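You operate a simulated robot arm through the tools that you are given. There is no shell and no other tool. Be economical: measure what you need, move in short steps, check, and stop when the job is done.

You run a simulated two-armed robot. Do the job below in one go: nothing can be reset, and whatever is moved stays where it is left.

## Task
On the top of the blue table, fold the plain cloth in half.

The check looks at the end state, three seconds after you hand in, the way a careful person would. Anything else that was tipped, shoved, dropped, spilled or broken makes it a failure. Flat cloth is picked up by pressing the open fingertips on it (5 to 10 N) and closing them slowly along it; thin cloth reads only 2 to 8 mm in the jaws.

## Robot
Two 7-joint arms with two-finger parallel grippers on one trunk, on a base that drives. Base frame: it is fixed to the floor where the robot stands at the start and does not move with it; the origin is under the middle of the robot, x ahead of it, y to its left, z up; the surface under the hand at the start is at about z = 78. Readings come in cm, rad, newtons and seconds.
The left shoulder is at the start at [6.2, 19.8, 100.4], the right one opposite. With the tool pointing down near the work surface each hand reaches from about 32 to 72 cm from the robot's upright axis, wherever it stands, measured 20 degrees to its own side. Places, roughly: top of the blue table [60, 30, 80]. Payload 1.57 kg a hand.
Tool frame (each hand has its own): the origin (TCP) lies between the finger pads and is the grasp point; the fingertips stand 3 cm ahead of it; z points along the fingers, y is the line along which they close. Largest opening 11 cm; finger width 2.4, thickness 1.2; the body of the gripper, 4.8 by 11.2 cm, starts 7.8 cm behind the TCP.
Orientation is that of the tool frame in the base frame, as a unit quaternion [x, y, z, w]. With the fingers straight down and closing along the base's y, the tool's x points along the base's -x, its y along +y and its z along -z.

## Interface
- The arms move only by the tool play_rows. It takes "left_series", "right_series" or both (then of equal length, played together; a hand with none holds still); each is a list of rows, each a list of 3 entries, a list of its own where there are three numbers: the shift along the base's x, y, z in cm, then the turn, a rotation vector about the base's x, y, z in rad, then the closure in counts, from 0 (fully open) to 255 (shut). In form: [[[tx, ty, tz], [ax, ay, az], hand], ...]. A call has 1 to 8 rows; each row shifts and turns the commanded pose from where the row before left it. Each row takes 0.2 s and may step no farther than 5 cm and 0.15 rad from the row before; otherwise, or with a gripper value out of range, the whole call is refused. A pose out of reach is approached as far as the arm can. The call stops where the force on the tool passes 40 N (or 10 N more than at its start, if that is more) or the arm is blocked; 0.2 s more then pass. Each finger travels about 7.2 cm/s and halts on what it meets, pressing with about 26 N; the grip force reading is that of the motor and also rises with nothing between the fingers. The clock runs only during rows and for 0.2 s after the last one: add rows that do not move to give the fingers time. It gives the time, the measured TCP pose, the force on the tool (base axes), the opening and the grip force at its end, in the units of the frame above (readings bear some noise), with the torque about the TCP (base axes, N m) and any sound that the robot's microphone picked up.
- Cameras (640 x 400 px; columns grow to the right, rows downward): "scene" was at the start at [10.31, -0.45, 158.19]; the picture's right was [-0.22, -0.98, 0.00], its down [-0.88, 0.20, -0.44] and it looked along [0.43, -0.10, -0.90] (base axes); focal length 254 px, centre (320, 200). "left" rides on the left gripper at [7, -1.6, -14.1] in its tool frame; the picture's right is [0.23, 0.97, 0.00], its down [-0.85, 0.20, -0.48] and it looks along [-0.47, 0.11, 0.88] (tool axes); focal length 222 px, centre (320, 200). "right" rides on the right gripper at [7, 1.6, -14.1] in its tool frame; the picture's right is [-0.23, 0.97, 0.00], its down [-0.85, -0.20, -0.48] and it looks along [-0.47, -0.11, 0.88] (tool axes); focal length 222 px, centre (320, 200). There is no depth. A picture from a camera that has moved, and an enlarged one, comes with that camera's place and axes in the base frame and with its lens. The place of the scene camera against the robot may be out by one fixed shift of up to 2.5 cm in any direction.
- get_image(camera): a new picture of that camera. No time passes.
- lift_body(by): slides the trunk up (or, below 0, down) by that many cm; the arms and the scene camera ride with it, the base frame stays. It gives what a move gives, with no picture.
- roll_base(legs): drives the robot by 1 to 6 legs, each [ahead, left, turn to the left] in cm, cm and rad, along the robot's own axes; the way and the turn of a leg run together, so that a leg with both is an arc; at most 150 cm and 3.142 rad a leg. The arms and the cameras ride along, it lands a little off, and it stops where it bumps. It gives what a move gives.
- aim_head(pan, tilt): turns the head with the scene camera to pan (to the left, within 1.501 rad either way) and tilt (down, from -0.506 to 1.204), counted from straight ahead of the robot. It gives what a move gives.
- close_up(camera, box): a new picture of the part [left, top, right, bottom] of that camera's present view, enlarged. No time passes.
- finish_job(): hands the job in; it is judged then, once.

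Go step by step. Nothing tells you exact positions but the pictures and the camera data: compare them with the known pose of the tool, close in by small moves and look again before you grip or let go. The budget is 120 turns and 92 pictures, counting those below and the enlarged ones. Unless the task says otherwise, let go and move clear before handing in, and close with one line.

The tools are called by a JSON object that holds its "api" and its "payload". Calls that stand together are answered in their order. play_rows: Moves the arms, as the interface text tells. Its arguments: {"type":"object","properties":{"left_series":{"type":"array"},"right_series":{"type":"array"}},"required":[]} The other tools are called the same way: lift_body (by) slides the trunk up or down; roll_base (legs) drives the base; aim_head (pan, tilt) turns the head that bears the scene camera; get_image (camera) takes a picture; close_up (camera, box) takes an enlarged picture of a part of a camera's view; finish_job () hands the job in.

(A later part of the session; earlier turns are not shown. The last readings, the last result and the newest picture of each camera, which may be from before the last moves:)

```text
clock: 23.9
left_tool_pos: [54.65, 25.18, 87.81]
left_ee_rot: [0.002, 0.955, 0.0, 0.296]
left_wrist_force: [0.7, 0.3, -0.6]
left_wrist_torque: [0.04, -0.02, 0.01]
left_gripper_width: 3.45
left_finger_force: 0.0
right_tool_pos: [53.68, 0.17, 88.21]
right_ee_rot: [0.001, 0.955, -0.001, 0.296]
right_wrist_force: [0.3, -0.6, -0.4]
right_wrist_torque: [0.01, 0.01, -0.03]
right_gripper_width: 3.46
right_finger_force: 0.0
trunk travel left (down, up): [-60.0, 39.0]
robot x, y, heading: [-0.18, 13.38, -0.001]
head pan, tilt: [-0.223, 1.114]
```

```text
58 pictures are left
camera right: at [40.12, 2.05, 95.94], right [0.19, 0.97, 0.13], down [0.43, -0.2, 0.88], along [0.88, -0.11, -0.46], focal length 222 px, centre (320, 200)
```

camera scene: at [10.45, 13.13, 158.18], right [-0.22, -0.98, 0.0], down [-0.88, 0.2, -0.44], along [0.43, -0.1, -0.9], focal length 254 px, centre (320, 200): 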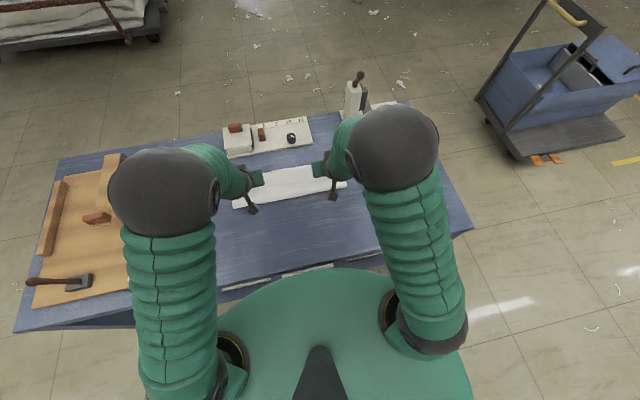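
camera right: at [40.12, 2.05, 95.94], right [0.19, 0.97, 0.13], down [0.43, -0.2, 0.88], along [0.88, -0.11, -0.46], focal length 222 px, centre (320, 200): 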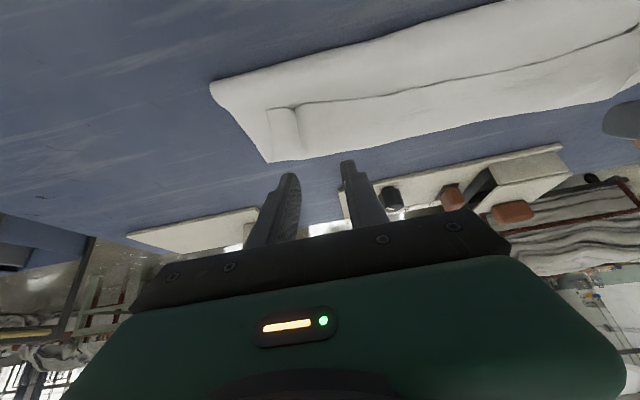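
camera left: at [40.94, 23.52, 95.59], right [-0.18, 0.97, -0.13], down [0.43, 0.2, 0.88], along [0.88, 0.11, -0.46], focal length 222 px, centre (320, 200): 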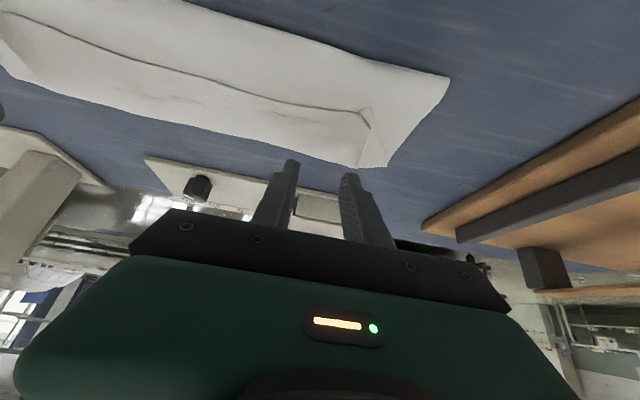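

The view is clear: the strip's edge is slightly raised, with its corners at about (54.2, 28) and (53, -2.9). I'll come down to contact.

{"api": "play_rows", "payload": {"left_series": [[[0, 0, -2.5], [0, 0, 0], 175], [[0, 0, -2], [0, 0, 0], 175], [[0, 0, -0.4], [0, 0, 0], 175], [[0, 0, 0], [0, 0, 0], 175]], "right_series": [[[0, 0, -2.5], [0, 0, 0], 175], [[0, 0, -2.4], [0, 0, 0], 175], [[0, 0, -0.4], [0, 0, 0], 175], [[0, 0, 0], [0, 0, 0], 175]]}}

{"api": "get_image", "payload": {"camera": "left"}}

{"api": "get_image", "payload": {"camera": "right"}}

```text
clock: 24.9
left_tool_pos: [54.83, 25.11, 82.93]
left_ee_rot: [0.002, 0.955, -0.001, 0.295]
left_wrist_force: [-0.5, -0.4, 0.3]
left_wrist_torque: [0.01, 0.01, 0.0]
left_gripper_width: 3.45
left_finger_force: 0.1
right_tool_pos: [53.71, 0.21, 82.96]
right_ee_rot: [0.001, 0.955, -0.001, 0.296]
right_wrist_force: [0.0, -0.4, 0.0]
right_wrist_torque: [-0.03, -0.01, 0.0]
right_gripper_width: 3.44
right_finger_force: 0.1
trunk travel left (down, up): [-60.0, 39.0]
robot x, y, heading: [0.11, 13.99, -0.0]
head pan, tilt: [-0.223, 1.114]
```

```text
57 pictures are left
camera left: at [40.96, 23.47, 90.71], right [-0.18, 0.97, -0.13], down [0.44, 0.2, 0.88], along [0.88, 0.11, -0.46], focal length 222 px, centre (320, 200)
```

left: 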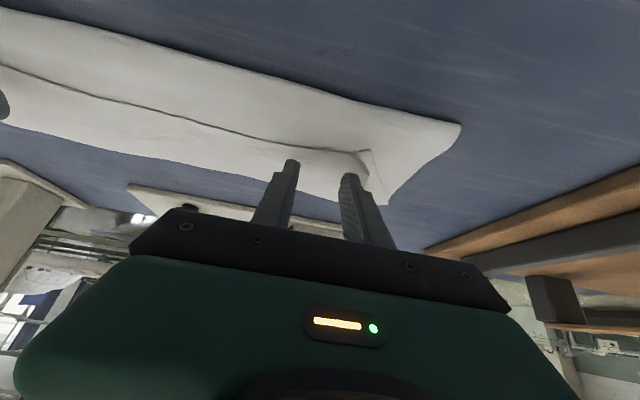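

```text
56 pictures are left
camera right: at [40.12, 2.04, 90.67], right [0.19, 0.97, 0.13], down [0.43, -0.2, 0.88], along [0.88, -0.11, -0.46], focal length 222 px, centre (320, 200)
```

right: 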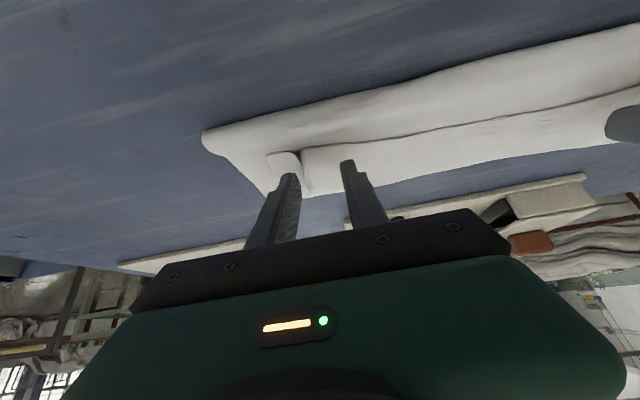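

Both pairs of tips hover just inside the strip's edge. I'll keep going down to light contact.

{"api": "play_rows", "payload": {"left_series": [[[0, 0, -0.3], [0, 0, 0], 175], [[0, 0, -0.2], [0, 0, 0], 175], [[0, 0, 0], [0, 0, 0], 175]], "right_series": [[[0, 0, -0.3], [0, 0, 0], 175], [[0, 0, -0.2], [0, 0, 0], 175], [[0, 0, 0], [0, 0, 0], 175]]}}

{"api": "play_rows", "payload": {"left_series": [[[0, 0, -0.2], [0, 0, 0], 175], [[0, 0, -0.1], [0, 0, 0], 175], [[0, 0, 0], [0, 0, 0], 175]], "right_series": [[[0, 0, -0.2], [0, 0, 0], 175], [[0, 0, -0.1], [0, 0, 0], 175], [[0, 0, 0], [0, 0, 0], 175]]}}

```text
clock: 25.7
left_tool_pos: [54.81, 25.24, 82.39]
left_ee_rot: [0.002, 0.955, -0.001, 0.295]
left_wrist_force: [-0.2, 0.1, 0.0]
left_wrist_torque: [-0.02, 0.0, 0.0]
left_gripper_width: 3.43
left_finger_force: 0.1
right_tool_pos: [53.74, 0.21, 82.34]
right_ee_rot: [0.002, 0.955, 0.0, 0.297]
right_wrist_force: [-0.2, 0.5, 0.0]
right_wrist_torque: [0.02, 0.0, 0.0]
right_gripper_width: 3.46
right_finger_force: 0.1
trunk travel left (down, up): [-60.0, 39.0]
robot x, y, heading: [-0.12, 14.15, -0.002]
head pan, tilt: [-0.223, 1.114]
```

```text
clock: 26.5
left_tool_pos: [54.82, 25.15, 82.09]
left_ee_rot: [0.001, 0.955, 0.0, 0.296]
left_wrist_force: [-0.1, -0.1, 0.3]
left_wrist_torque: [0.02, 0.02, -0.01]
left_gripper_width: 3.44
left_finger_force: 0.1
right_tool_pos: [53.72, 0.23, 82.15]
right_ee_rot: [0.002, 0.955, -0.001, 0.297]
right_wrist_force: [-0.1, 0.2, 0.1]
right_wrist_torque: [0.01, 0.03, 0.03]
right_gripper_width: 3.48
right_finger_force: 0.1
trunk travel left (down, up): [-60.0, 39.0]
robot x, y, heading: [0.27, 13.48, -0.0]
head pan, tilt: [-0.223, 1.114]
```

There's no contact yet, so I'll keep stepping down.

{"api": "play_rows", "payload": {"left_series": [[[0, 0, -0.2], [0, 0, 0], 175], [[0, 0, -0.1], [0, 0, 0], 175], [[0, 0, 0], [0, 0, 0], 175]], "right_series": [[[0, 0, -0.2], [0, 0, 0], 175], [[0, 0, -0.1], [0, 0, 0], 175], [[0, 0, 0], [0, 0, 0], 175]]}}

{"api": "play_rows", "payload": {"left_series": [[[0, 0, -0.1], [0, 0, 0], 175], [[0, 0, 0], [0, 0, 0], 175]], "right_series": [[[0, 0, -0.1], [0, 0, 0], 175], [[0, 0, 0], [0, 0, 0], 175]]}}

```text
clock: 27.3
left_tool_pos: [54.78, 25.2, 81.87]
left_ee_rot: [0.002, 0.955, 0.0, 0.296]
left_wrist_force: [-0.1, 0.9, 0.0]
left_wrist_torque: [0.03, -0.02, -0.01]
left_gripper_width: 3.45
left_finger_force: 0.0
right_tool_pos: [53.7, 0.19, 81.79]
right_ee_rot: [0.001, 0.955, 0.0, 0.295]
right_wrist_force: [0.2, 0.8, 0.0]
right_wrist_torque: [0.01, 0.01, 0.02]
right_gripper_width: 3.43
right_finger_force: 0.1
trunk travel left (down, up): [-60.0, 39.0]
robot x, y, heading: [-0.09, 13.7, -0.0]
head pan, tilt: [-0.223, 1.114]
```

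```text
clock: 27.9
left_tool_pos: [54.76, 25.17, 81.79]
left_ee_rot: [0.002, 0.955, 0.0, 0.296]
left_wrist_force: [-0.6, -0.1, -0.3]
left_wrist_torque: [-0.01, 0.01, -0.02]
left_gripper_width: 3.46
left_finger_force: 0.1
right_tool_pos: [53.67, 0.21, 81.7]
right_ee_rot: [0.001, 0.956, 0.0, 0.295]
right_wrist_force: [-0.2, 0.1, -0.8]
right_wrist_torque: [-0.03, -0.01, 0.01]
right_gripper_width: 3.48
right_finger_force: 0.0
trunk travel left (down, up): [-60.0, 39.0]
robot x, y, heading: [-0.07, 13.76, 0.004]
head pan, tilt: [-0.223, 1.114]
```

{"api": "play_rows", "payload": {"left_series": [[[0, 0, -0.2], [0, 0, 0], 175], [[0, 0, 0], [0, 0, 0], 175]], "right_series": [[[0, 0, -0.15], [0, 0, 0], 175], [[0, 0, 0], [0, 0, 0], 175]]}}

{"api": "play_rows", "payload": {"left_series": [[[0, 0, -0.1], [0, 0, 0], 175], [[0, 0, 0], [0, 0, 0], 175]], "right_series": [[[0, 0, -0.1], [0, 0, 0], 175], [[0, 0, 0], [0, 0, 0], 175]]}}

```text
clock: 28.5
left_tool_pos: [54.71, 25.24, 81.6]
left_ee_rot: [0.001, 0.955, -0.001, 0.296]
left_wrist_force: [0.0, 0.8, -0.2]
left_wrist_torque: [0.02, -0.02, -0.04]
left_gripper_width: 3.44
left_finger_force: 0.1
right_tool_pos: [53.69, 0.14, 81.61]
right_ee_rot: [0.002, 0.955, -0.001, 0.296]
right_wrist_force: [0.1, 0.4, -0.7]
right_wrist_torque: [-0.01, -0.02, 0.0]
right_gripper_width: 3.47
right_finger_force: 0.0
trunk travel left (down, up): [-60.0, 39.0]
robot x, y, heading: [-0.24, 14.15, 0.0]
head pan, tilt: [-0.223, 1.114]
```

```text
clock: 29.1
left_tool_pos: [54.58, 25.14, 81.44]
left_ee_rot: [0.001, 0.955, 0.0, 0.296]
left_wrist_force: [-1.0, 0.7, 1.0]
left_wrist_torque: [0.08, 0.02, 0.0]
left_gripper_width: 3.47
left_finger_force: 0.3
right_tool_pos: [53.79, 0.24, 81.47]
right_ee_rot: [0.001, 0.955, 0.0, 0.296]
right_wrist_force: [0.1, 0.1, 0.8]
right_wrist_torque: [-0.01, -0.01, -0.02]
right_gripper_width: 3.45
right_finger_force: 0.0
trunk travel left (down, up): [-60.0, 39.0]
robot x, y, heading: [-0.19, 13.7, -0.001]
head pan, tilt: [-0.223, 1.114]
```

Contact has just begun. I'll add a little pressure and close slowly.

{"api": "play_rows", "payload": {"left_series": [[[0, 0, -0.05], [0, 0, 0], 175], [[0, 0, 0], [0, 0, 0], 175]], "right_series": [[[0, 0, -0.05], [0, 0, 0], 175], [[0, 0, 0], [0, 0, 0], 175]]}}

{"api": "play_rows", "payload": {"left_series": [[[0, 0, 0], [0, 0, 0], 185], [[0, 0, 0], [0, 0, 0], 195], [[0, 0, 0], [0, 0, 0], 205], [[0, 0, 0], [0, 0, 0], 215], [[0, 0, 0], [0, 0, 0], 225], [[0, 0, 0], [0, 0, 0], 235], [[0, 0, 0], [0, 0, 0], 245], [[0, 0, 0], [0, 0, 0], 255]], "right_series": [[[0, 0, 0], [0, 0, 0], 185], [[0, 0, 0], [0, 0, 0], 195], [[0, 0, 0], [0, 0, 0], 205], [[0, 0, 0], [0, 0, 0], 215], [[0, 0, 0], [0, 0, 0], 225], [[0, 0, 0], [0, 0, 0], 235], [[0, 0, 0], [0, 0, 0], 245], [[0, 0, 0], [0, 0, 0], 255]]}}

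{"api": "get_image", "payload": {"camera": "left"}}

{"api": "get_image", "payload": {"camera": "right"}}

```text
clock: 29.7
left_tool_pos: [54.82, 25.15, 81.54]
left_ee_rot: [0.002, 0.955, -0.001, 0.296]
left_wrist_force: [0.0, 1.0, 4.2]
left_wrist_torque: [0.09, -0.01, 0.01]
left_gripper_width: 3.46
left_finger_force: 0.1
right_tool_pos: [53.77, 0.21, 81.56]
right_ee_rot: [0.002, 0.955, -0.001, 0.297]
right_wrist_force: [-0.2, 0.7, 1.6]
right_wrist_torque: [0.01, 0.0, 0.02]
right_gripper_width: 3.44
right_finger_force: 0.0
trunk travel left (down, up): [-60.0, 39.0]
robot x, y, heading: [-0.37, 13.98, -0.007]
head pan, tilt: [-0.223, 1.114]
```

```text
clock: 31.5
left_tool_pos: [54.8, 25.13, 81.33]
left_ee_rot: [0.001, 0.955, 0.0, 0.296]
left_wrist_force: [-0.7, 0.2, 2.0]
left_wrist_torque: [0.0, -0.03, 0.01]
left_gripper_width: 0.0
left_finger_force: 21.3
right_tool_pos: [53.77, 0.22, 81.42]
right_ee_rot: [0.001, 0.955, -0.001, 0.296]
right_wrist_force: [0.6, -0.3, 2.0]
right_wrist_torque: [0.0, -0.02, 0.01]
right_gripper_width: 0.31
right_finger_force: 24.9
trunk travel left (down, up): [-60.0, 39.0]
robot x, y, heading: [0.12, 13.63, 0.006]
head pan, tilt: [-0.223, 1.114]
```

```text
55 pictures are left
camera left: at [40.9, 23.48, 89.22], right [-0.18, 0.97, -0.13], down [0.44, 0.2, 0.88], along [0.88, 0.11, -0.46], focal length 222 px, centre (320, 200)
```

left: 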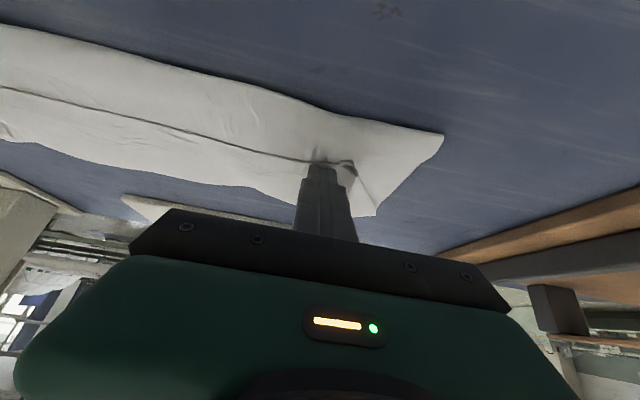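

```text
54 pictures are left
camera right: at [40.11, 2.03, 89.2], right [0.19, 0.97, 0.13], down [0.43, -0.2, 0.88], along [0.88, -0.11, -0.46], focal length 222 px, centre (320, 200)
```

right: 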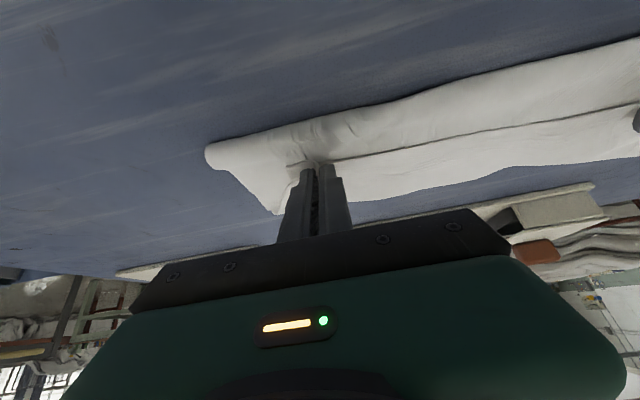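

The right hand has it (3.1 mm), but the left slipped. I'll retry the left with a wider span, a bit further in and pressed harder.

{"api": "play_rows", "payload": {"left_series": [[[0, 0, 1], [0, 0, 0], 255], [[0.3, -0.9, 0], [0, 0, 0], 175], [[0, 0, 0], [0, 0, 0], 175], [[0, 0, 0], [0, 0, 0], 175], [[0, 0, -0.6], [0, 0, 0], 175], [[0, 0, -0.3], [0, 0, 0], 175], [[0, 0, -0.1], [0, 0, 0], 175], [[0, 0, 0], [0, 0, 0], 175]]}}

{"api": "get_image", "payload": {"camera": "left"}}

```text
clock: 33.3
left_tool_pos: [55.05, 24.28, 81.37]
left_ee_rot: [0.001, 0.955, -0.001, 0.296]
left_wrist_force: [-0.6, 0.8, 2.3]
left_wrist_torque: [0.08, -0.09, 0.03]
left_gripper_width: 3.48
left_finger_force: 0.0
right_tool_pos: [53.75, 0.21, 81.43]
right_ee_rot: [0.002, 0.955, 0.0, 0.296]
right_wrist_force: [0.8, -0.5, 1.5]
right_wrist_torque: [-0.03, -0.03, 0.03]
right_gripper_width: 0.3
right_finger_force: 24.6
trunk travel left (down, up): [-60.0, 39.0]
robot x, y, heading: [0.05, 13.35, -0.006]
head pan, tilt: [-0.223, 1.114]
```

```text
53 pictures are left
camera left: at [41.22, 22.57, 89.22], right [-0.18, 0.97, -0.13], down [0.43, 0.2, 0.88], along [0.88, 0.11, -0.46], focal length 222 px, centre (320, 200)
```

left: 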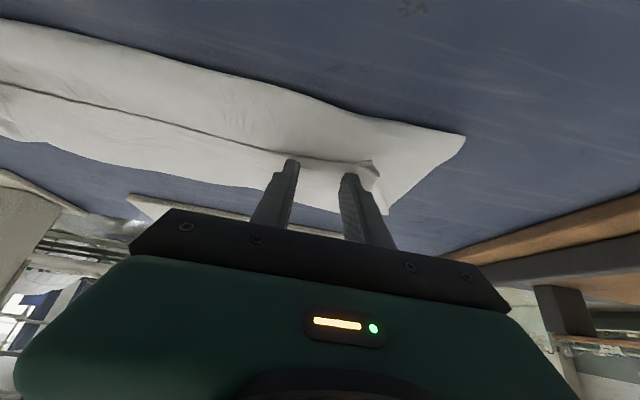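

Position is good. I'll press to about 8 N and close.

{"api": "play_rows", "payload": {"left_series": [[[0, 0, -0.08], [0, 0, 0], 175], [[0, 0, 0], [0, 0, 0], 175]]}}

{"api": "play_rows", "payload": {"left_series": [[[0, 0, 0], [0, 0, 0], 185], [[0, 0, -0.02], [0, 0, 0], 195], [[0, 0, 0], [0, 0, 0], 205], [[0, 0, 0], [0, 0, 0], 215], [[0, 0, 0], [0, 0, 0], 225], [[0, 0, 0], [0, 0, 0], 235], [[0, 0, 0], [0, 0, 0], 245], [[0, 0, 0], [0, 0, 0], 255]]}}

{"api": "get_image", "payload": {"camera": "left"}}

```text
clock: 33.9
left_tool_pos: [55.02, 24.24, 81.38]
left_ee_rot: [0.001, 0.955, 0.0, 0.296]
left_wrist_force: [0.0, 2.5, 9.2]
left_wrist_torque: [0.16, -0.03, 0.03]
left_gripper_width: 3.5
left_finger_force: 0.6
right_tool_pos: [53.52, 0.2, 81.39]
right_ee_rot: [0.002, 0.955, -0.001, 0.295]
right_wrist_force: [0.5, 0.3, 0.2]
right_wrist_torque: [0.0, -0.03, 0.02]
right_gripper_width: 0.34
right_finger_force: 25.2
trunk travel left (down, up): [-60.0, 39.0]
robot x, y, heading: [0.18, 13.98, 0.001]
head pan, tilt: [-0.223, 1.114]
```

```text
clock: 35.7
left_tool_pos: [54.94, 24.05, 81.37]
left_ee_rot: [0.003, 0.955, -0.001, 0.296]
left_wrist_force: [0.0, -8.8, 8.2]
left_wrist_torque: [-0.31, -0.03, -0.14]
left_gripper_width: 0.21
left_finger_force: 23.5
right_tool_pos: [53.86, 0.27, 81.46]
right_ee_rot: [0.002, 0.955, -0.001, 0.297]
right_wrist_force: [0.8, 7.4, 0.6]
right_wrist_torque: [0.25, -0.02, 0.12]
right_gripper_width: 0.35
right_finger_force: 24.4
trunk travel left (down, up): [-60.0, 39.0]
robot x, y, heading: [-0.27, 13.26, 0.002]
head pan, tilt: [-0.223, 1.114]
```

```text
52 pictures are left
camera left: at [41.15, 22.43, 89.16], right [-0.18, 0.97, -0.13], down [0.43, 0.2, 0.88], along [0.88, 0.1, -0.46], focal length 222 px, centre (320, 200)
```

left: 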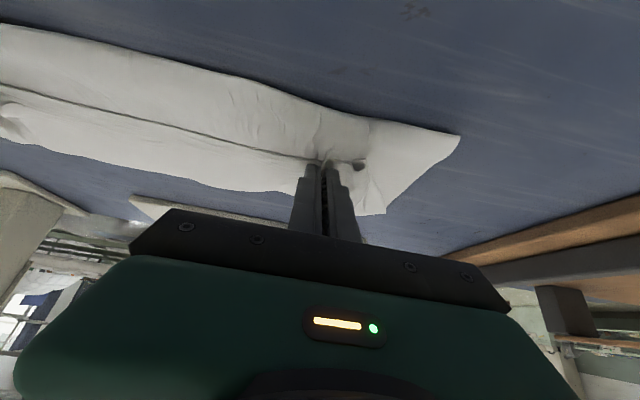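

Both hands hold the strip. I'll ease the tension, lift, draw back a little and check that only the top layer comes up.

{"api": "play_rows", "payload": {"left_series": [[[0, -0.2, 1], [0, 0, 0], 255], [[-0.5, 0, 3], [0, 0, 0], 255], [[-1.5, 0, 3], [0, 0, 0], 255], [[-1.5, 0, 2], [0, 0, 0], 255], [[0, 0, 0], [0, 0, 0], 255]], "right_series": [[[0, 0.2, 1], [0, 0, 0], 255], [[-0.5, 0, 3], [0, 0, 0], 255], [[-1.5, 0, 3], [0, 0, 0], 255], [[-1.5, 0, 2], [0, 0, 0], 255], [[0, 0, 0], [0, 0, 0], 255]]}}

{"api": "get_image", "payload": {"camera": "left"}}

{"api": "get_image", "payload": {"camera": "scene"}}

```text
clock: 36.9
left_tool_pos: [51.6, 23.96, 90.31]
left_ee_rot: [0.001, 0.955, 0.0, 0.295]
left_wrist_force: [0.0, -6.3, 0.0]
left_wrist_torque: [-0.2, 0.04, -0.05]
left_gripper_width: 0.23
left_finger_force: 23.5
right_tool_pos: [50.36, 0.5, 90.3]
right_ee_rot: [0.002, 0.955, -0.001, 0.295]
right_wrist_force: [0.6, 5.6, 0.2]
right_wrist_torque: [0.17, -0.01, 0.05]
right_gripper_width: 0.31
right_finger_force: 24.4
trunk travel left (down, up): [-60.0, 39.0]
robot x, y, heading: [-0.18, 13.52, -0.0]
head pan, tilt: [-0.223, 1.114]
```

```text
51 pictures are left
camera left: at [37.72, 22.35, 98.07], right [-0.19, 0.97, -0.13], down [0.44, 0.2, 0.88], along [0.88, 0.11, -0.46], focal length 222 px, centre (320, 200)
```

left: 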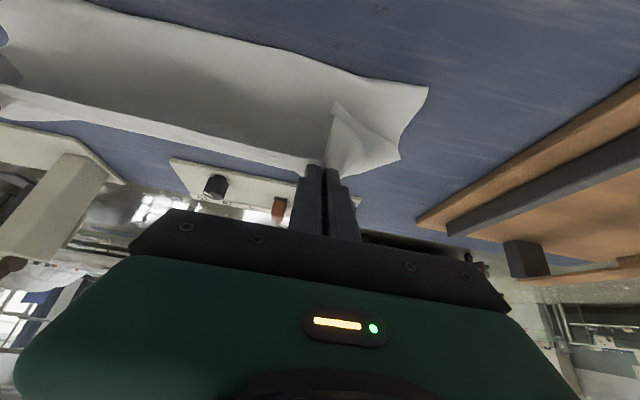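

```text
50 pictures are left
camera scene: at [10.5, 13.13, 158.17], right [-0.22, -0.98, 0.0], down [-0.88, 0.2, -0.44], along [0.43, -0.1, -0.9], focal length 254 px, centre (320, 200)
```

scene: 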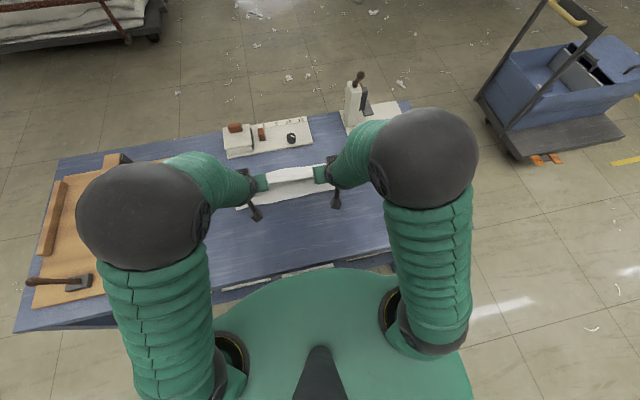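

Only the top layer came up, but the grips are far in from the corners, which droop. I'll unfold the sheet back flat, levelling the hands on the way, so I can grip again closer to the corners.

{"api": "play_rows", "payload": {"left_series": [[[-3, 0, 2], [0, 0.1, 0], 255], [[-4, 0, 1], [0, 0.1, 0], 255], [[-4, 0, 0], [0, 0.1, 0], 255], [[-4, 0, -2], [0, 0.1, 0], 255], [[-2.5, 0, -3], [0, 0.1, 0], 255], [[-1.5, 0, -2.5], [0, 0.1, 0], 255], [[0, 0, 0], [0, 0, 0], 255]], "right_series": [[[-3, 0, 2], [0, 0.1, 0], 255], [[-4, 0, 1], [0, 0.1, 0], 255], [[-4, 0, 0], [0, 0.1, 0], 255], [[-4, 0, -2], [0, 0.1, 0], 255], [[-2.5, 0, -3], [0, 0.1, 0], 255], [[-0.5, 0, -2.5], [0, 0.1, 0], 255], [[0, 0, 0], [0, 0, 0], 255]]}}

{"api": "get_image", "payload": {"camera": "scene"}}

{"api": "get_image", "payload": {"camera": "left"}}

```text
clock: 37.5
left_tool_pos: [47.19, 29.38, 92.15]
left_ee_rot: [-0.06, 0.973, 0.018, 0.223]
left_wrist_force: [-2.7, -31.6, 2.1]
left_wrist_torque: [-0.9, 0.06, -0.27]
left_gripper_width: 0.24
left_finger_force: 24.0
right_tool_pos: [45.29, 1.6, 93.21]
right_ee_rot: [-0.008, 0.972, 0.005, 0.235]
right_wrist_force: [3.0, 31.0, -1.1]
right_wrist_torque: [0.97, -0.14, 0.09]
right_gripper_width: 0.28
right_finger_force: 24.4
trunk travel left (down, up): [-60.0, 39.0]
robot x, y, heading: [0.3, 13.89, 0.001]
head pan, tilt: [-0.223, 1.114]
stopped in row 2 (right hand): the force on the tool passed its limit at 48 N (the readings are from after the stop); the commanded pose is now the measured one
```

```text
49 pictures are left
camera scene: at [9.86, 13.39, 158.19], right [-0.22, -0.98, 0.0], down [-0.87, 0.2, -0.44], along [0.43, -0.1, -0.9], focal length 254 px, centre (320, 200)
```

scene: 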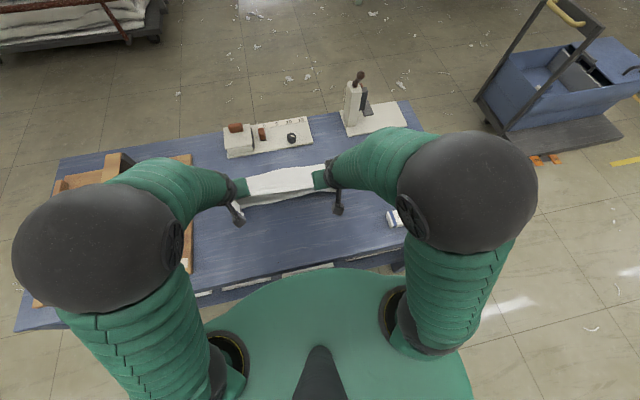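

```text
48 pictures are left
camera left: at [35.02, 26.14, 101.89], right [-0.32, 0.94, -0.09], down [0.53, 0.26, 0.8], along [0.78, 0.21, -0.59], focal length 222 px, centre (320, 200)
```

left: 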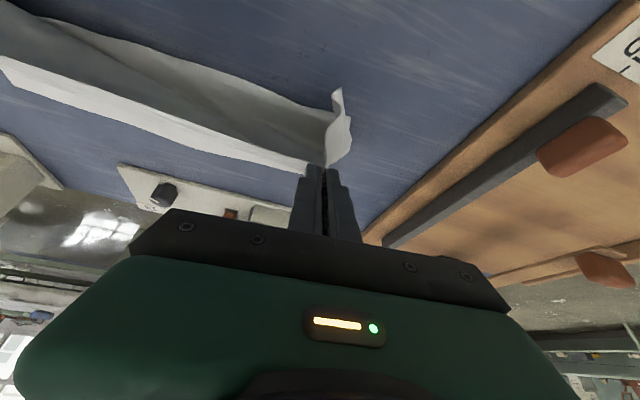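

The left arm swerved 5 cm outward and pulled the cloth taut, but both grips held. I'll bring it back in and square it up before going on.

{"api": "play_rows", "payload": {"left_series": [[[0, -1.5, 0], [0, 0, -0.04], 255], [[0, -1.5, 0], [0, 0, -0.04], 255], [[0, -1.5, 0], [0, 0, -0.04], 255], [[0, -0.5, 0.5], [0, 0, 0], 255], [[0, 0, 0], [0, 0, 0], 255]], "right_series": [[[0, 0, 0], [0, 0, 0], 255], [[0, 0, 0], [0, 0, 0], 255], [[0, 0, 0], [0, 0, 0], 255], [[0, 0, 0], [0, 0, 0], 255], [[0, 0, 0], [0, 0, 0], 255]]}}

{"api": "get_image", "payload": {"camera": "scene"}}

```text
clock: 38.9
left_tool_pos: [48.03, 28.83, 92.52]
left_ee_rot: [-0.052, 0.974, 0.021, 0.222]
left_wrist_force: [-2.4, -22.2, -0.2]
left_wrist_torque: [-0.63, 0.09, -0.24]
left_gripper_width: 0.16
left_finger_force: 23.9
right_tool_pos: [45.7, 1.53, 93.12]
right_ee_rot: [-0.006, 0.972, 0.005, 0.233]
right_wrist_force: [2.6, 21.6, 0.1]
right_wrist_torque: [0.66, -0.08, 0.07]
right_gripper_width: 0.29
right_finger_force: 23.9
trunk travel left (down, up): [-60.0, 39.0]
robot x, y, heading: [-0.01, 13.84, 0.002]
head pan, tilt: [-0.223, 1.114]
stopped in row 5 (left hand): the arm was blocked; the commanded pose is now the measured one
```

```text
47 pictures are left
camera scene: at [10.38, 13.15, 158.16], right [-0.22, -0.98, 0.0], down [-0.88, 0.2, -0.44], along [0.43, -0.1, -0.9], focal length 254 px, centre (320, 200)
```

scene: 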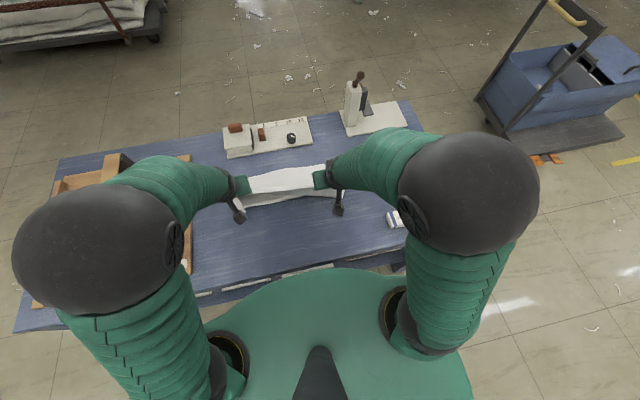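

The left arm is blocked here, probably at a joint limit for this lean. I'll relax the cloth with the right hand and level the left tool while moving it slightly forward.

{"api": "play_rows", "payload": {"left_series": [[[1, -0.5, 0.5], [0, 0.1, 0], 255], [[1, -1, 0.5], [0, 0.1, 0], 255], [[1, -1, 0], [0, 0.1, 0], 255], [[0, -1, 0], [0, 0.1, 0], 255], [[0, 0, 0], [0, 0, 0], 255]], "right_series": [[[1, 0.5, 0], [0, 0.1, 0], 255], [[1, 0.7, 0], [0, 0.1, 0], 255], [[1, 0, 0], [0, 0.1, 0], 255], [[0, 0, 0], [0, 0.1, 0], 255], [[0, 0, 0], [0, 0, 0], 255]]}}

```text
clock: 40.0
left_tool_pos: [50.96, 24.75, 93.52]
left_ee_rot: [-0.041, 0.999, 0.028, 0.023]
left_wrist_force: [0.9, -0.6, 0.4]
left_wrist_torque: [0.02, -0.05, 0.02]
left_gripper_width: 0.19
left_finger_force: 23.4
right_tool_pos: [48.45, 2.36, 93.14]
right_ee_rot: [-0.004, 0.999, 0.004, 0.034]
right_wrist_force: [0.2, -0.9, 0.9]
right_wrist_torque: [0.01, -0.02, 0.0]
right_gripper_width: 0.25
right_finger_force: 24.1
trunk travel left (down, up): [-60.0, 39.0]
robot x, y, heading: [0.35, 13.77, 0.001]
head pan, tilt: [-0.223, 1.114]
```

Recovered: the tension is gone and the tools are vertical. I'll square up the left hand and carry on unfolding towards the robot.

{"api": "play_rows", "payload": {"left_series": [[[-3, 0, 1], [-0.056, 0.04, -0.082], 255], [[-4, 0, 0.5], [0, 0, 0], 255], [[-4, 0, -1], [0, 0, 0], 255], [[-3.5, 0, -2], [0, 0, 0], 255], [[-2.5, 0, -3], [0, 0, 0], 255], [[-1.5, 0, -3.5], [0, 0, 0], 255], [[0, 0, -1.5], [0, 0, 0], 255], [[0, 0, 0], [0, 0, 0], 255]], "right_series": [[[-3, -0.7, 1], [0, 0.05, 0], 255], [[-4, -0.5, 0.5], [0, 0, 0], 255], [[-4, 0, -1], [0, 0, 0], 255], [[-3, 0, -2], [0, 0, 0], 255], [[-2, 0, -3], [0, 0, 0], 255], [[-1, 0, -3.5], [0, 0, 0], 255], [[0, 0, -1.5], [0, 0, 0], 255], [[0, 0, 0], [0, 0, 0], 255]]}}

{"api": "get_image", "payload": {"camera": "scene"}}

{"api": "get_image", "payload": {"camera": "left"}}

{"api": "get_image", "payload": {"camera": "right"}}

```text
clock: 41.9
left_tool_pos: [32.34, 24.79, 83.99]
left_ee_rot: [0.0, 1.0, -0.001, 0.003]
left_wrist_force: [0.1, -0.2, 0.4]
left_wrist_torque: [-0.02, -0.01, -0.06]
left_gripper_width: 0.19
left_finger_force: 23.5
right_tool_pos: [31.36, 1.13, 83.63]
right_ee_rot: [-0.004, 1.0, 0.005, 0.01]
right_wrist_force: [-0.1, 0.5, 0.1]
right_wrist_torque: [-0.03, 0.01, 0.02]
right_gripper_width: 0.26
right_finger_force: 23.9
trunk travel left (down, up): [-60.0, 39.0]
robot x, y, heading: [0.45, 13.68, 0.0]
head pan, tilt: [-0.223, 1.114]
```

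```text
46 pictures are left
camera scene: at [10.24, 13.13, 158.19], right [-0.22, -0.98, 0.0], down [-0.88, 0.2, -0.44], along [0.43, -0.1, -0.9], focal length 254 px, centre (320, 200)
```

scene: 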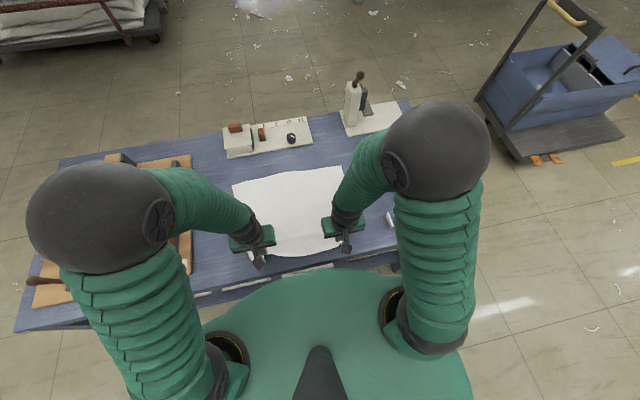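

```text
45 pictures are left
camera left: at [25.16, 23.06, 98.13], right [-0.23, 0.97, 0.0], down [0.85, 0.2, 0.48], along [0.47, 0.11, -0.87], focal length 222 px, centre (320, 200)
```

left: 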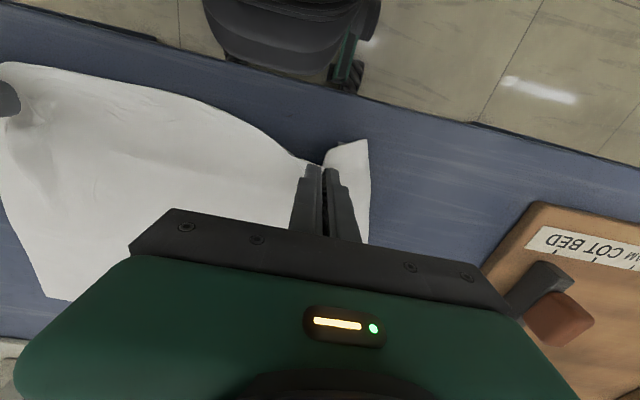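

```text
44 pictures are left
camera right: at [24.25, 2.76, 97.68], right [0.22, 0.98, 0.01], down [0.85, -0.2, 0.49], along [0.48, -0.1, -0.87], focal length 222 px, centre (320, 200)
```

right: 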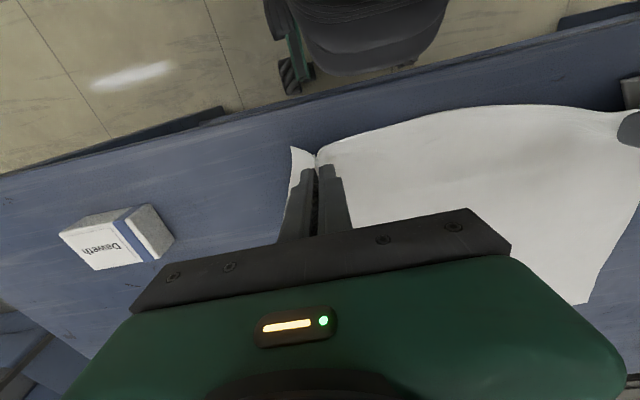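

The sheet is unfolded again. I'll set the edge down, open slowly and rise to look.

{"api": "play_rows", "payload": {"left_series": [[[0, 0, -1.2], [0, 0, 0], 255], [[0, 0, -1.2], [0, 0, 0], 255], [[0, 0, 0], [0, 0, 0], 235], [[0, 0, 0], [0, 0, 0], 210], [[0, 0, 0], [0, 0, 0], 175], [[0, 0, 2], [0, 0, 0], 175], [[0, 1.5, 4], [0, 0, 0], 175], [[0, 1.5, 2], [0, 0, 0], 175]], "right_series": [[[0, 0, -1.2], [0, 0, 0], 255], [[0, 0, -0.8], [0, 0, 0], 255], [[0, 0, 0], [0, 0, 0], 235], [[0, 0, 0], [0, 0, 0], 210], [[0, 0, 0], [0, 0, 0], 175], [[0, 0, 2], [0, 0, 0], 175], [[0, -1, 4], [0, 0, 0], 175], [[0, -1, 2], [0, 0, 0], 175]]}}

{"api": "get_image", "payload": {"camera": "scene"}}

{"api": "get_image", "payload": {"camera": "left"}}

{"api": "get_image", "payload": {"camera": "right"}}

```text
clock: 43.6
left_tool_pos: [32.48, 27.9, 89.47]
left_ee_rot: [0.0, 1.0, -0.001, 0.002]
left_wrist_force: [0.7, 0.0, -0.2]
left_wrist_torque: [0.0, 0.01, -0.01]
left_gripper_width: 3.45
left_finger_force: 0.1
right_tool_pos: [31.6, -0.88, 89.71]
right_ee_rot: [-0.004, 1.0, 0.004, 0.009]
right_wrist_force: [0.7, -0.7, 0.2]
right_wrist_torque: [0.01, 0.02, 0.0]
right_gripper_width: 3.45
right_finger_force: 0.0
trunk travel left (down, up): [-60.0, 39.0]
robot x, y, heading: [-0.14, 13.72, 0.002]
head pan, tilt: [-0.223, 1.114]
```

```text
43 pictures are left
camera scene: at [10.23, 13.17, 158.18], right [-0.22, -0.98, 0.0], down [-0.88, 0.2, -0.44], along [0.43, -0.1, -0.9], focal length 254 px, centre (320, 200)
```

scene: 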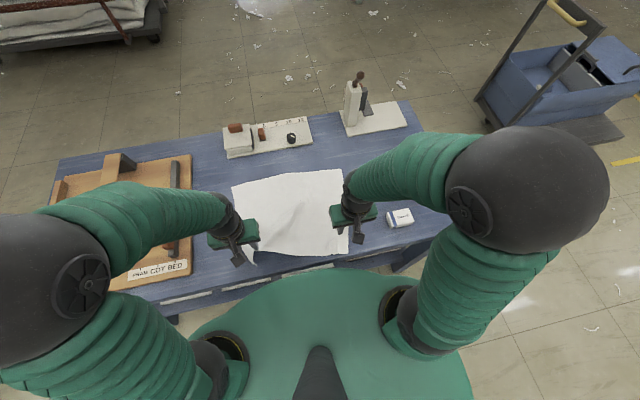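

```text
42 pictures are left
camera left: at [25.27, 26.12, 103.7], right [-0.23, 0.97, 0.0], down [0.85, 0.2, 0.48], along [0.47, 0.11, -0.88], focal length 222 px, centre (320, 200)
```

left: 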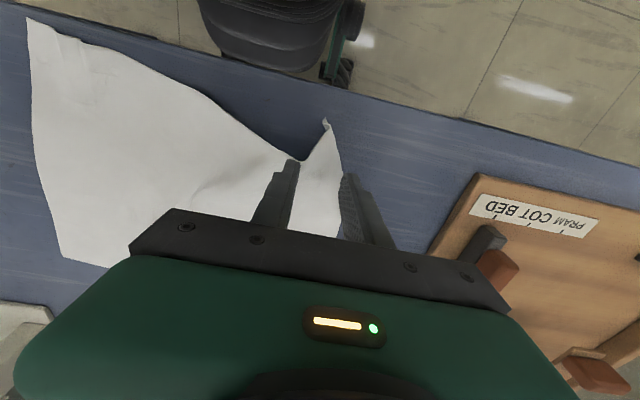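

```text
41 pictures are left
camera right: at [24.43, 0.75, 103.75], right [0.22, 0.98, 0.01], down [0.85, -0.2, 0.49], along [0.48, -0.1, -0.87], focal length 222 px, centre (320, 200)
```

right: 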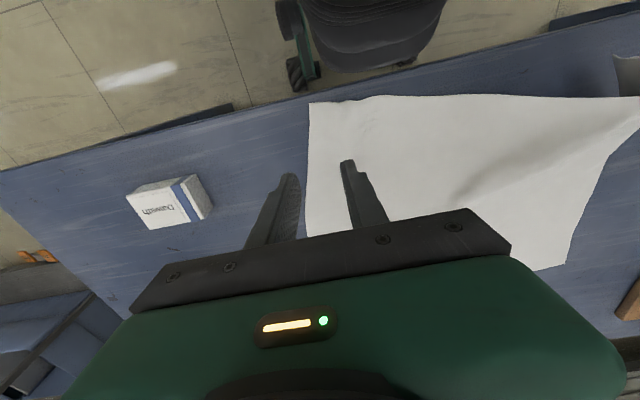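

The near edge is bunched, and I've found a better fold. I'll lift the whole cloth by its near corners so it hangs, set the far edge down, then lay it forward and come back over, so the pinched edge keeps its natural direction. First I'll look closely at the near edge.

{"api": "close_up", "payload": {"camera": "left", "box": [170, 80, 410, 230]}}

{"api": "close_up", "payload": {"camera": "scene", "box": [220, 160, 380, 260]}}

```text
2.67 times, centred on (290, 155) of left
camera zoom: at [25.27, 26.12, 103.7], right [-0.23, 0.97, 0.0], down [0.85, 0.2, 0.48], along [0.47, 0.11, -0.88], focal length 592 px, centre (400, 320)
```

zoom: 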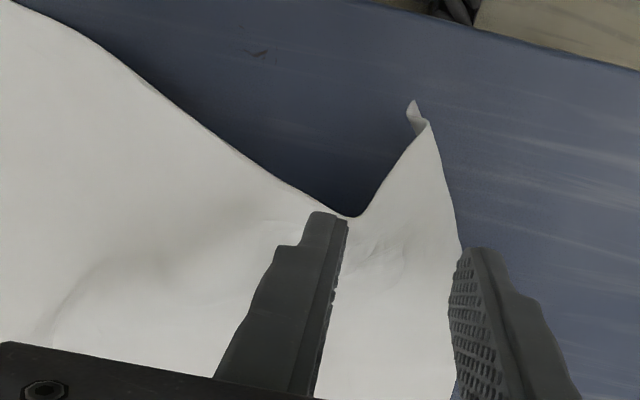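

```text
4.00 times, centred on (300, 210) of scene
camera zoom: at [10.23, 13.17, 158.18], right [-0.22, -0.98, 0.0], down [-0.88, 0.2, -0.44], along [0.43, -0.1, -0.9], focal length 1014 px, centre (400, 160)
```

zoom: 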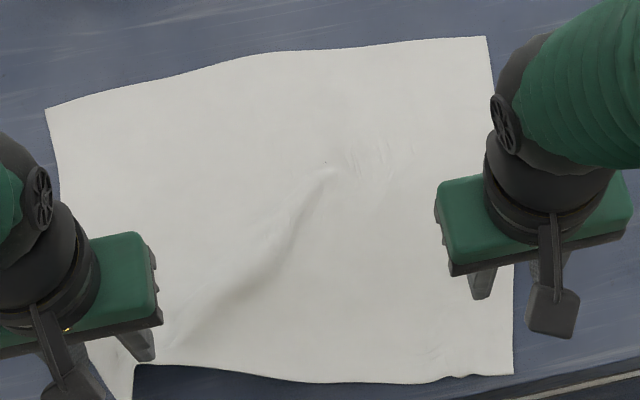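

I'll pinch the left lobe just behind the notch and drag it outward to flatten the hump.

{"api": "play_rows", "payload": {"left_series": [[[2.1, 0.1, -2], [0, 0, 0], 195], [[0, 0, -3], [0, 0, 0], 195], [[0, 0, -2.5], [0, 0, 0], 195], [[0, 0, -0.5], [0, 0, 0], 195], [[0, 0, -0.2], [0, 0, 0], 195], [[0, 0, 0], [0, 0, 0], 195]]}}

{"api": "get_image", "payload": {"camera": "left"}}

```text
clock: 45.0
left_tool_pos: [34.7, 27.79, 81.34]
left_ee_rot: [0.001, 1.0, 0.0, 0.003]
left_wrist_force: [-0.4, 0.2, 0.9]
left_wrist_torque: [-0.01, -0.05, 0.01]
left_gripper_width: 2.58
left_finger_force: 0.0
right_tool_pos: [31.5, -0.78, 89.63]
right_ee_rot: [-0.004, 1.0, 0.005, 0.009]
right_wrist_force: [-0.1, -0.4, 0.2]
right_wrist_torque: [0.0, 0.0, -0.01]
right_gripper_width: 3.44
right_finger_force: 0.0
trunk travel left (down, up): [-60.0, 39.0]
robot x, y, heading: [0.32, 13.7, 0.002]
head pan, tilt: [-0.223, 1.114]
```

```text
38 pictures are left
camera left: at [27.41, 26.13, 95.5], right [-0.23, 0.97, 0.0], down [0.85, 0.2, 0.48], along [0.47, 0.11, -0.88], focal length 222 px, centre (320, 200)
```

left: 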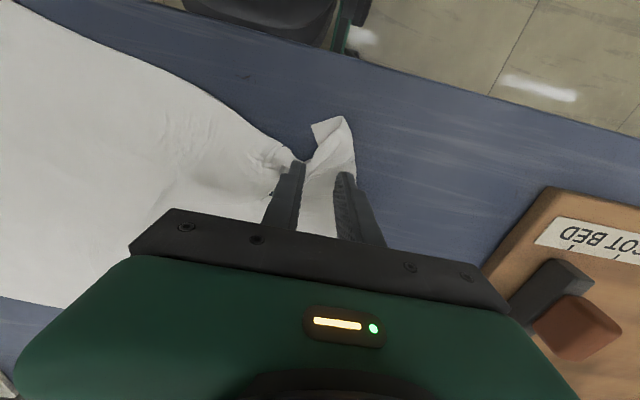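

{"api": "play_rows", "payload": {"left_series": [[[0, 0, -0.12], [0, 0, 0], 195], [[0, 0, 0], [0, 0, 0], 195], [[0, 0, 0], [0, 0, 0], 208], [[0, 0, 0], [0, 0, 0], 218], [[0, 0, 0], [0, 0, 0], 228], [[0, 0, 0], [0, 0, 0], 238], [[0, 0, 0], [0, 0, 0], 248], [[0, 0, 0], [0, 0, 0], 255]]}}

{"api": "play_rows", "payload": {"left_series": [[[0, 0, 0], [0, 0, 0], 255], [[0, 0, 0.6], [0, 0, 0], 255], [[-0.3, 1, 0], [0, 0, 0], 255], [[-0.3, 1, 0], [0, 0, 0], 255], [[-0.3, 1, 0], [0, 0, 0], 255], [[-0.3, 0.5, 0], [0, 0, 0], 255], [[0, 0, 0], [0, 0, 0], 255]]}}

{"api": "get_image", "payload": {"camera": "left"}}

{"api": "close_up", "payload": {"camera": "scene", "box": [200, 150, 392, 270]}}

```text
clock: 46.9
left_tool_pos: [34.62, 27.82, 81.31]
left_ee_rot: [0.0, 1.0, 0.0, 0.003]
left_wrist_force: [0.9, -1.6, 13.4]
left_wrist_torque: [-0.16, -0.04, 0.01]
left_gripper_width: 0.31
left_finger_force: 23.7
right_tool_pos: [31.6, -0.99, 89.65]
right_ee_rot: [-0.004, 1.0, 0.004, 0.011]
right_wrist_force: [-0.4, 0.2, -0.4]
right_wrist_torque: [0.03, -0.01, -0.01]
right_gripper_width: 3.45
right_finger_force: 0.1
trunk travel left (down, up): [-60.0, 39.0]
robot x, y, heading: [0.25, 13.76, -0.002]
head pan, tilt: [-0.223, 1.114]
```

```text
clock: 48.5
left_tool_pos: [33.41, 31.44, 81.87]
left_ee_rot: [0.001, 1.0, -0.001, 0.004]
left_wrist_force: [0.3, -0.2, 0.5]
left_wrist_torque: [0.04, -0.02, 0.0]
left_gripper_width: 0.3
left_finger_force: 24.3
right_tool_pos: [31.74, -0.78, 89.68]
right_ee_rot: [-0.003, 1.0, 0.004, 0.011]
right_wrist_force: [0.7, 0.1, -0.3]
right_wrist_torque: [-0.01, 0.01, -0.01]
right_gripper_width: 3.45
right_finger_force: 0.1
trunk travel left (down, up): [-60.0, 39.0]
robot x, y, heading: [-0.23, 13.66, -0.004]
head pan, tilt: [-0.223, 1.114]
```

```text
37 pictures are left
camera left: at [26.24, 29.68, 96.04], right [-0.23, 0.97, 0.0], down [0.85, 0.2, 0.48], along [0.47, 0.11, -0.88], focal length 222 px, centre (320, 200)
```

left: 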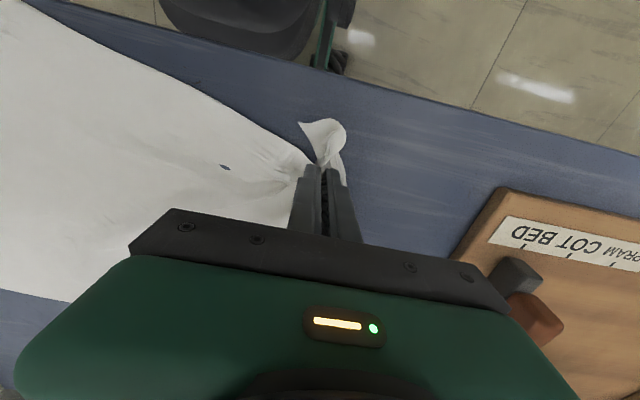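

```text
3.33 times, centred on (296, 210) of scene
camera zoom: at [10.35, 13.14, 158.18], right [-0.22, -0.98, 0.0], down [-0.88, 0.2, -0.44], along [0.43, -0.1, -0.9], focal length 845 px, centre (400, 167)
```

zoom: 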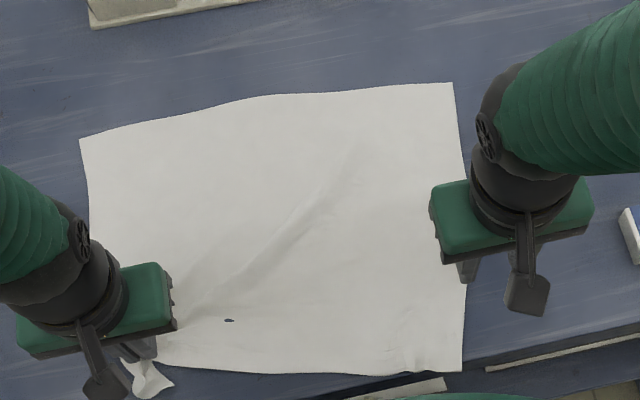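

The hump is mostly gone. I'll release the left hand and look at the corner.

{"api": "play_rows", "payload": {"left_series": [[[0, 0, -0.4], [0, 0, 0], 255], [[0, 0, 0], [0, 0, 0], 225], [[0, 0, 0], [0, 0, 0], 195], [[0, 0, 0], [0, 0, 0], 165], [[0, 0, 3], [0, 0, 0], 165], [[0, 0, 4], [0, 0, 0], 165], [[0, 0, 0], [0, 0, 0], 165]]}}

{"api": "get_image", "payload": {"camera": "left"}}

```text
clock: 50.0
left_tool_pos: [33.56, 31.57, 88.48]
left_ee_rot: [0.0, 1.0, -0.001, 0.002]
left_wrist_force: [0.2, -0.1, -0.3]
left_wrist_torque: [0.0, 0.02, 0.0]
left_gripper_width: 3.89
left_finger_force: 0.0
right_tool_pos: [31.73, -0.87, 89.49]
right_ee_rot: [-0.004, 1.0, 0.004, 0.008]
right_wrist_force: [-0.6, -0.5, -0.5]
right_wrist_torque: [-0.02, 0.02, 0.0]
right_gripper_width: 3.44
right_finger_force: 0.0
trunk travel left (down, up): [-60.0, 39.0]
robot x, y, heading: [-0.11, 13.31, 0.003]
head pan, tilt: [-0.223, 1.114]
```

```text
35 pictures are left
camera left: at [26.41, 29.75, 102.62], right [-0.23, 0.97, 0.0], down [0.85, 0.2, 0.48], along [0.47, 0.11, -0.88], focal length 222 px, centre (320, 200)
```

left: 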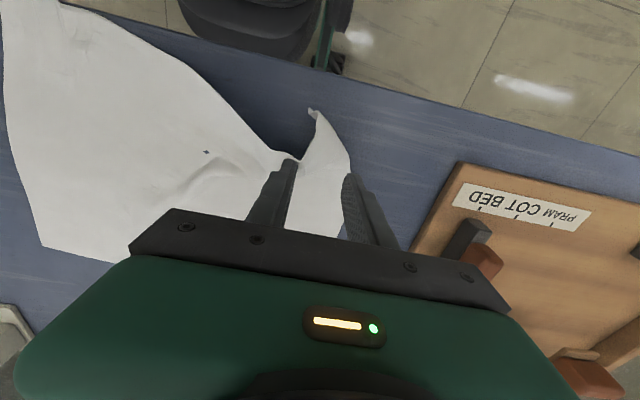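

The lobe still springs back a bit, but hanging the cloth will straighten it. I'll grip the left lobe nearer its corner at (32.6, 31.8) and the right near corner at (30, 2).

{"api": "play_rows", "payload": {"left_series": [[[-0.9, 0.25, -2], [0, 0, 0], 200], [[0, 0, -3], [0, 0, 0], 200], [[0, 0, -1.5], [0, 0, 0], 200], [[0, 0, -0.4], [0, 0, 0], 200], [[0, 0, -0.2], [0, 0, 0], 200], [[0, 0, 0], [0, 0, 0], 200]], "right_series": [[[-0.9, 1.5, -2], [0, 0, 0], 175], [[-0.8, 1.4, -2.5], [0, 0, 0], 175], [[0, 0, -2.5], [0, 0, 0], 175], [[0, 0, -0.9], [0, 0, 0], 175], [[0, 0, -0.2], [0, 0, 0], 175], [[0, 0, 0], [0, 0, 0], 175]]}}

{"api": "get_image", "payload": {"camera": "left"}}

{"api": "get_image", "payload": {"camera": "right"}}

```text
clock: 51.5
left_tool_pos: [32.45, 31.6, 81.52]
left_ee_rot: [0.0, 1.0, 0.0, 0.004]
left_wrist_force: [-0.2, 0.8, 0.6]
left_wrist_torque: [0.01, -0.03, -0.02]
left_gripper_width: 2.34
left_finger_force: 0.1
right_tool_pos: [29.75, 2.04, 81.47]
right_ee_rot: [-0.003, 1.0, 0.004, 0.009]
right_wrist_force: [-0.1, 0.2, 0.1]
right_wrist_torque: [0.0, 0.03, -0.02]
right_gripper_width: 3.43
right_finger_force: 0.1
trunk travel left (down, up): [-60.0, 39.0]
robot x, y, heading: [-0.35, 13.83, -0.003]
head pan, tilt: [-0.223, 1.114]
```

```text
34 pictures are left
camera left: at [25.34, 29.94, 95.58], right [-0.23, 0.97, 0.0], down [0.85, 0.2, 0.48], along [0.47, 0.11, -0.88], focal length 222 px, centre (320, 200)
```

left: 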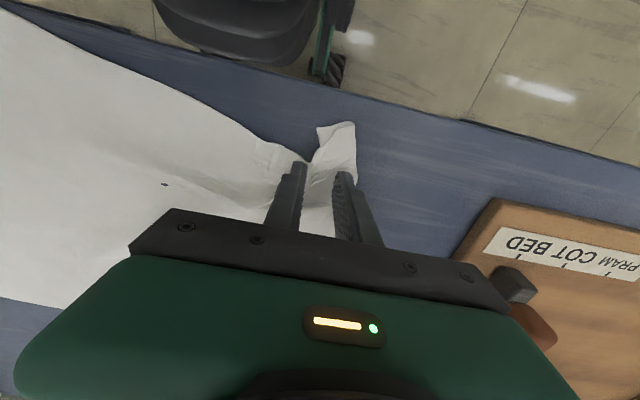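

```text
33 pictures are left
camera right: at [22.64, 3.62, 95.55], right [0.22, 0.98, 0.01], down [0.85, -0.2, 0.49], along [0.48, -0.1, -0.87], focal length 222 px, centre (320, 200)
```

right: 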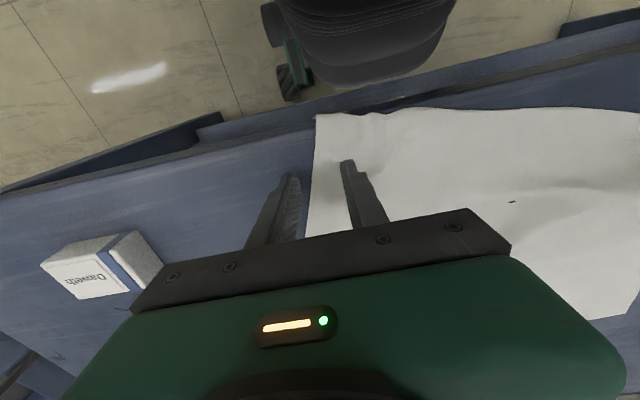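

The right hand's outer finger is off the cloth, so I'll move it 1.7 cm inward. Then I'll press both.

{"api": "play_rows", "payload": {"left_series": [[[0, 0, -0.15], [0, 0, 0], 200], [[0, 0, -0.12], [0, 0, 0], 200], [[0, 0, 0], [0, 0, 0], 200], [[0, 0, 0], [0, 0, 0], 200]], "right_series": [[[0, 1.7, 0.3], [0, 0, 0], 175], [[0, 0, -0.35], [0, 0, 0], 175], [[0, 0, -0.17], [0, 0, 0], 175], [[0, 0, 0], [0, 0, 0], 175]]}}

```text
clock: 52.5
left_tool_pos: [32.55, 31.6, 81.22]
left_ee_rot: [0.0, 1.0, -0.001, 0.004]
left_wrist_force: [2.0, 2.5, 20.6]
left_wrist_torque: [-0.06, -0.18, 0.04]
left_gripper_width: 2.33
left_finger_force: 0.0
right_tool_pos: [29.79, 3.7, 81.31]
right_ee_rot: [-0.003, 1.0, 0.005, 0.009]
right_wrist_force: [-0.2, -0.4, 0.4]
right_wrist_torque: [0.01, 0.03, -0.01]
right_gripper_width: 3.46
right_finger_force: 0.2
trunk travel left (down, up): [-60.0, 39.0]
robot x, y, heading: [0.01, 13.75, -0.001]
head pan, tilt: [-0.223, 1.114]
```

{"api": "play_rows", "payload": {"left_series": [[[0, 0, 0.08], [0, 0, 0], 200], [[0, 0, 0], [0, 0, 0], 200]], "right_series": [[[0, 0, -0.1], [0, 0, 0], 175], [[0, 0, 0], [0, 0, 0], 175]]}}

```text
clock: 53.0
left_tool_pos: [32.51, 31.62, 81.41]
left_ee_rot: [0.0, 1.0, -0.001, 0.004]
left_wrist_force: [3.5, 0.1, 14.1]
left_wrist_torque: [-0.04, -0.17, 0.03]
left_gripper_width: 2.35
left_finger_force: 0.0
right_tool_pos: [29.9, 3.73, 81.07]
right_ee_rot: [-0.004, 1.0, 0.005, 0.009]
right_wrist_force: [0.6, 0.8, 3.6]
right_wrist_torque: [-0.05, 0.04, 0.0]
right_gripper_width: 3.46
right_finger_force: 0.0
trunk travel left (down, up): [-60.0, 39.0]
robot x, y, heading: [0.08, 14.07, 0.002]
head pan, tilt: [-0.223, 1.114]
```

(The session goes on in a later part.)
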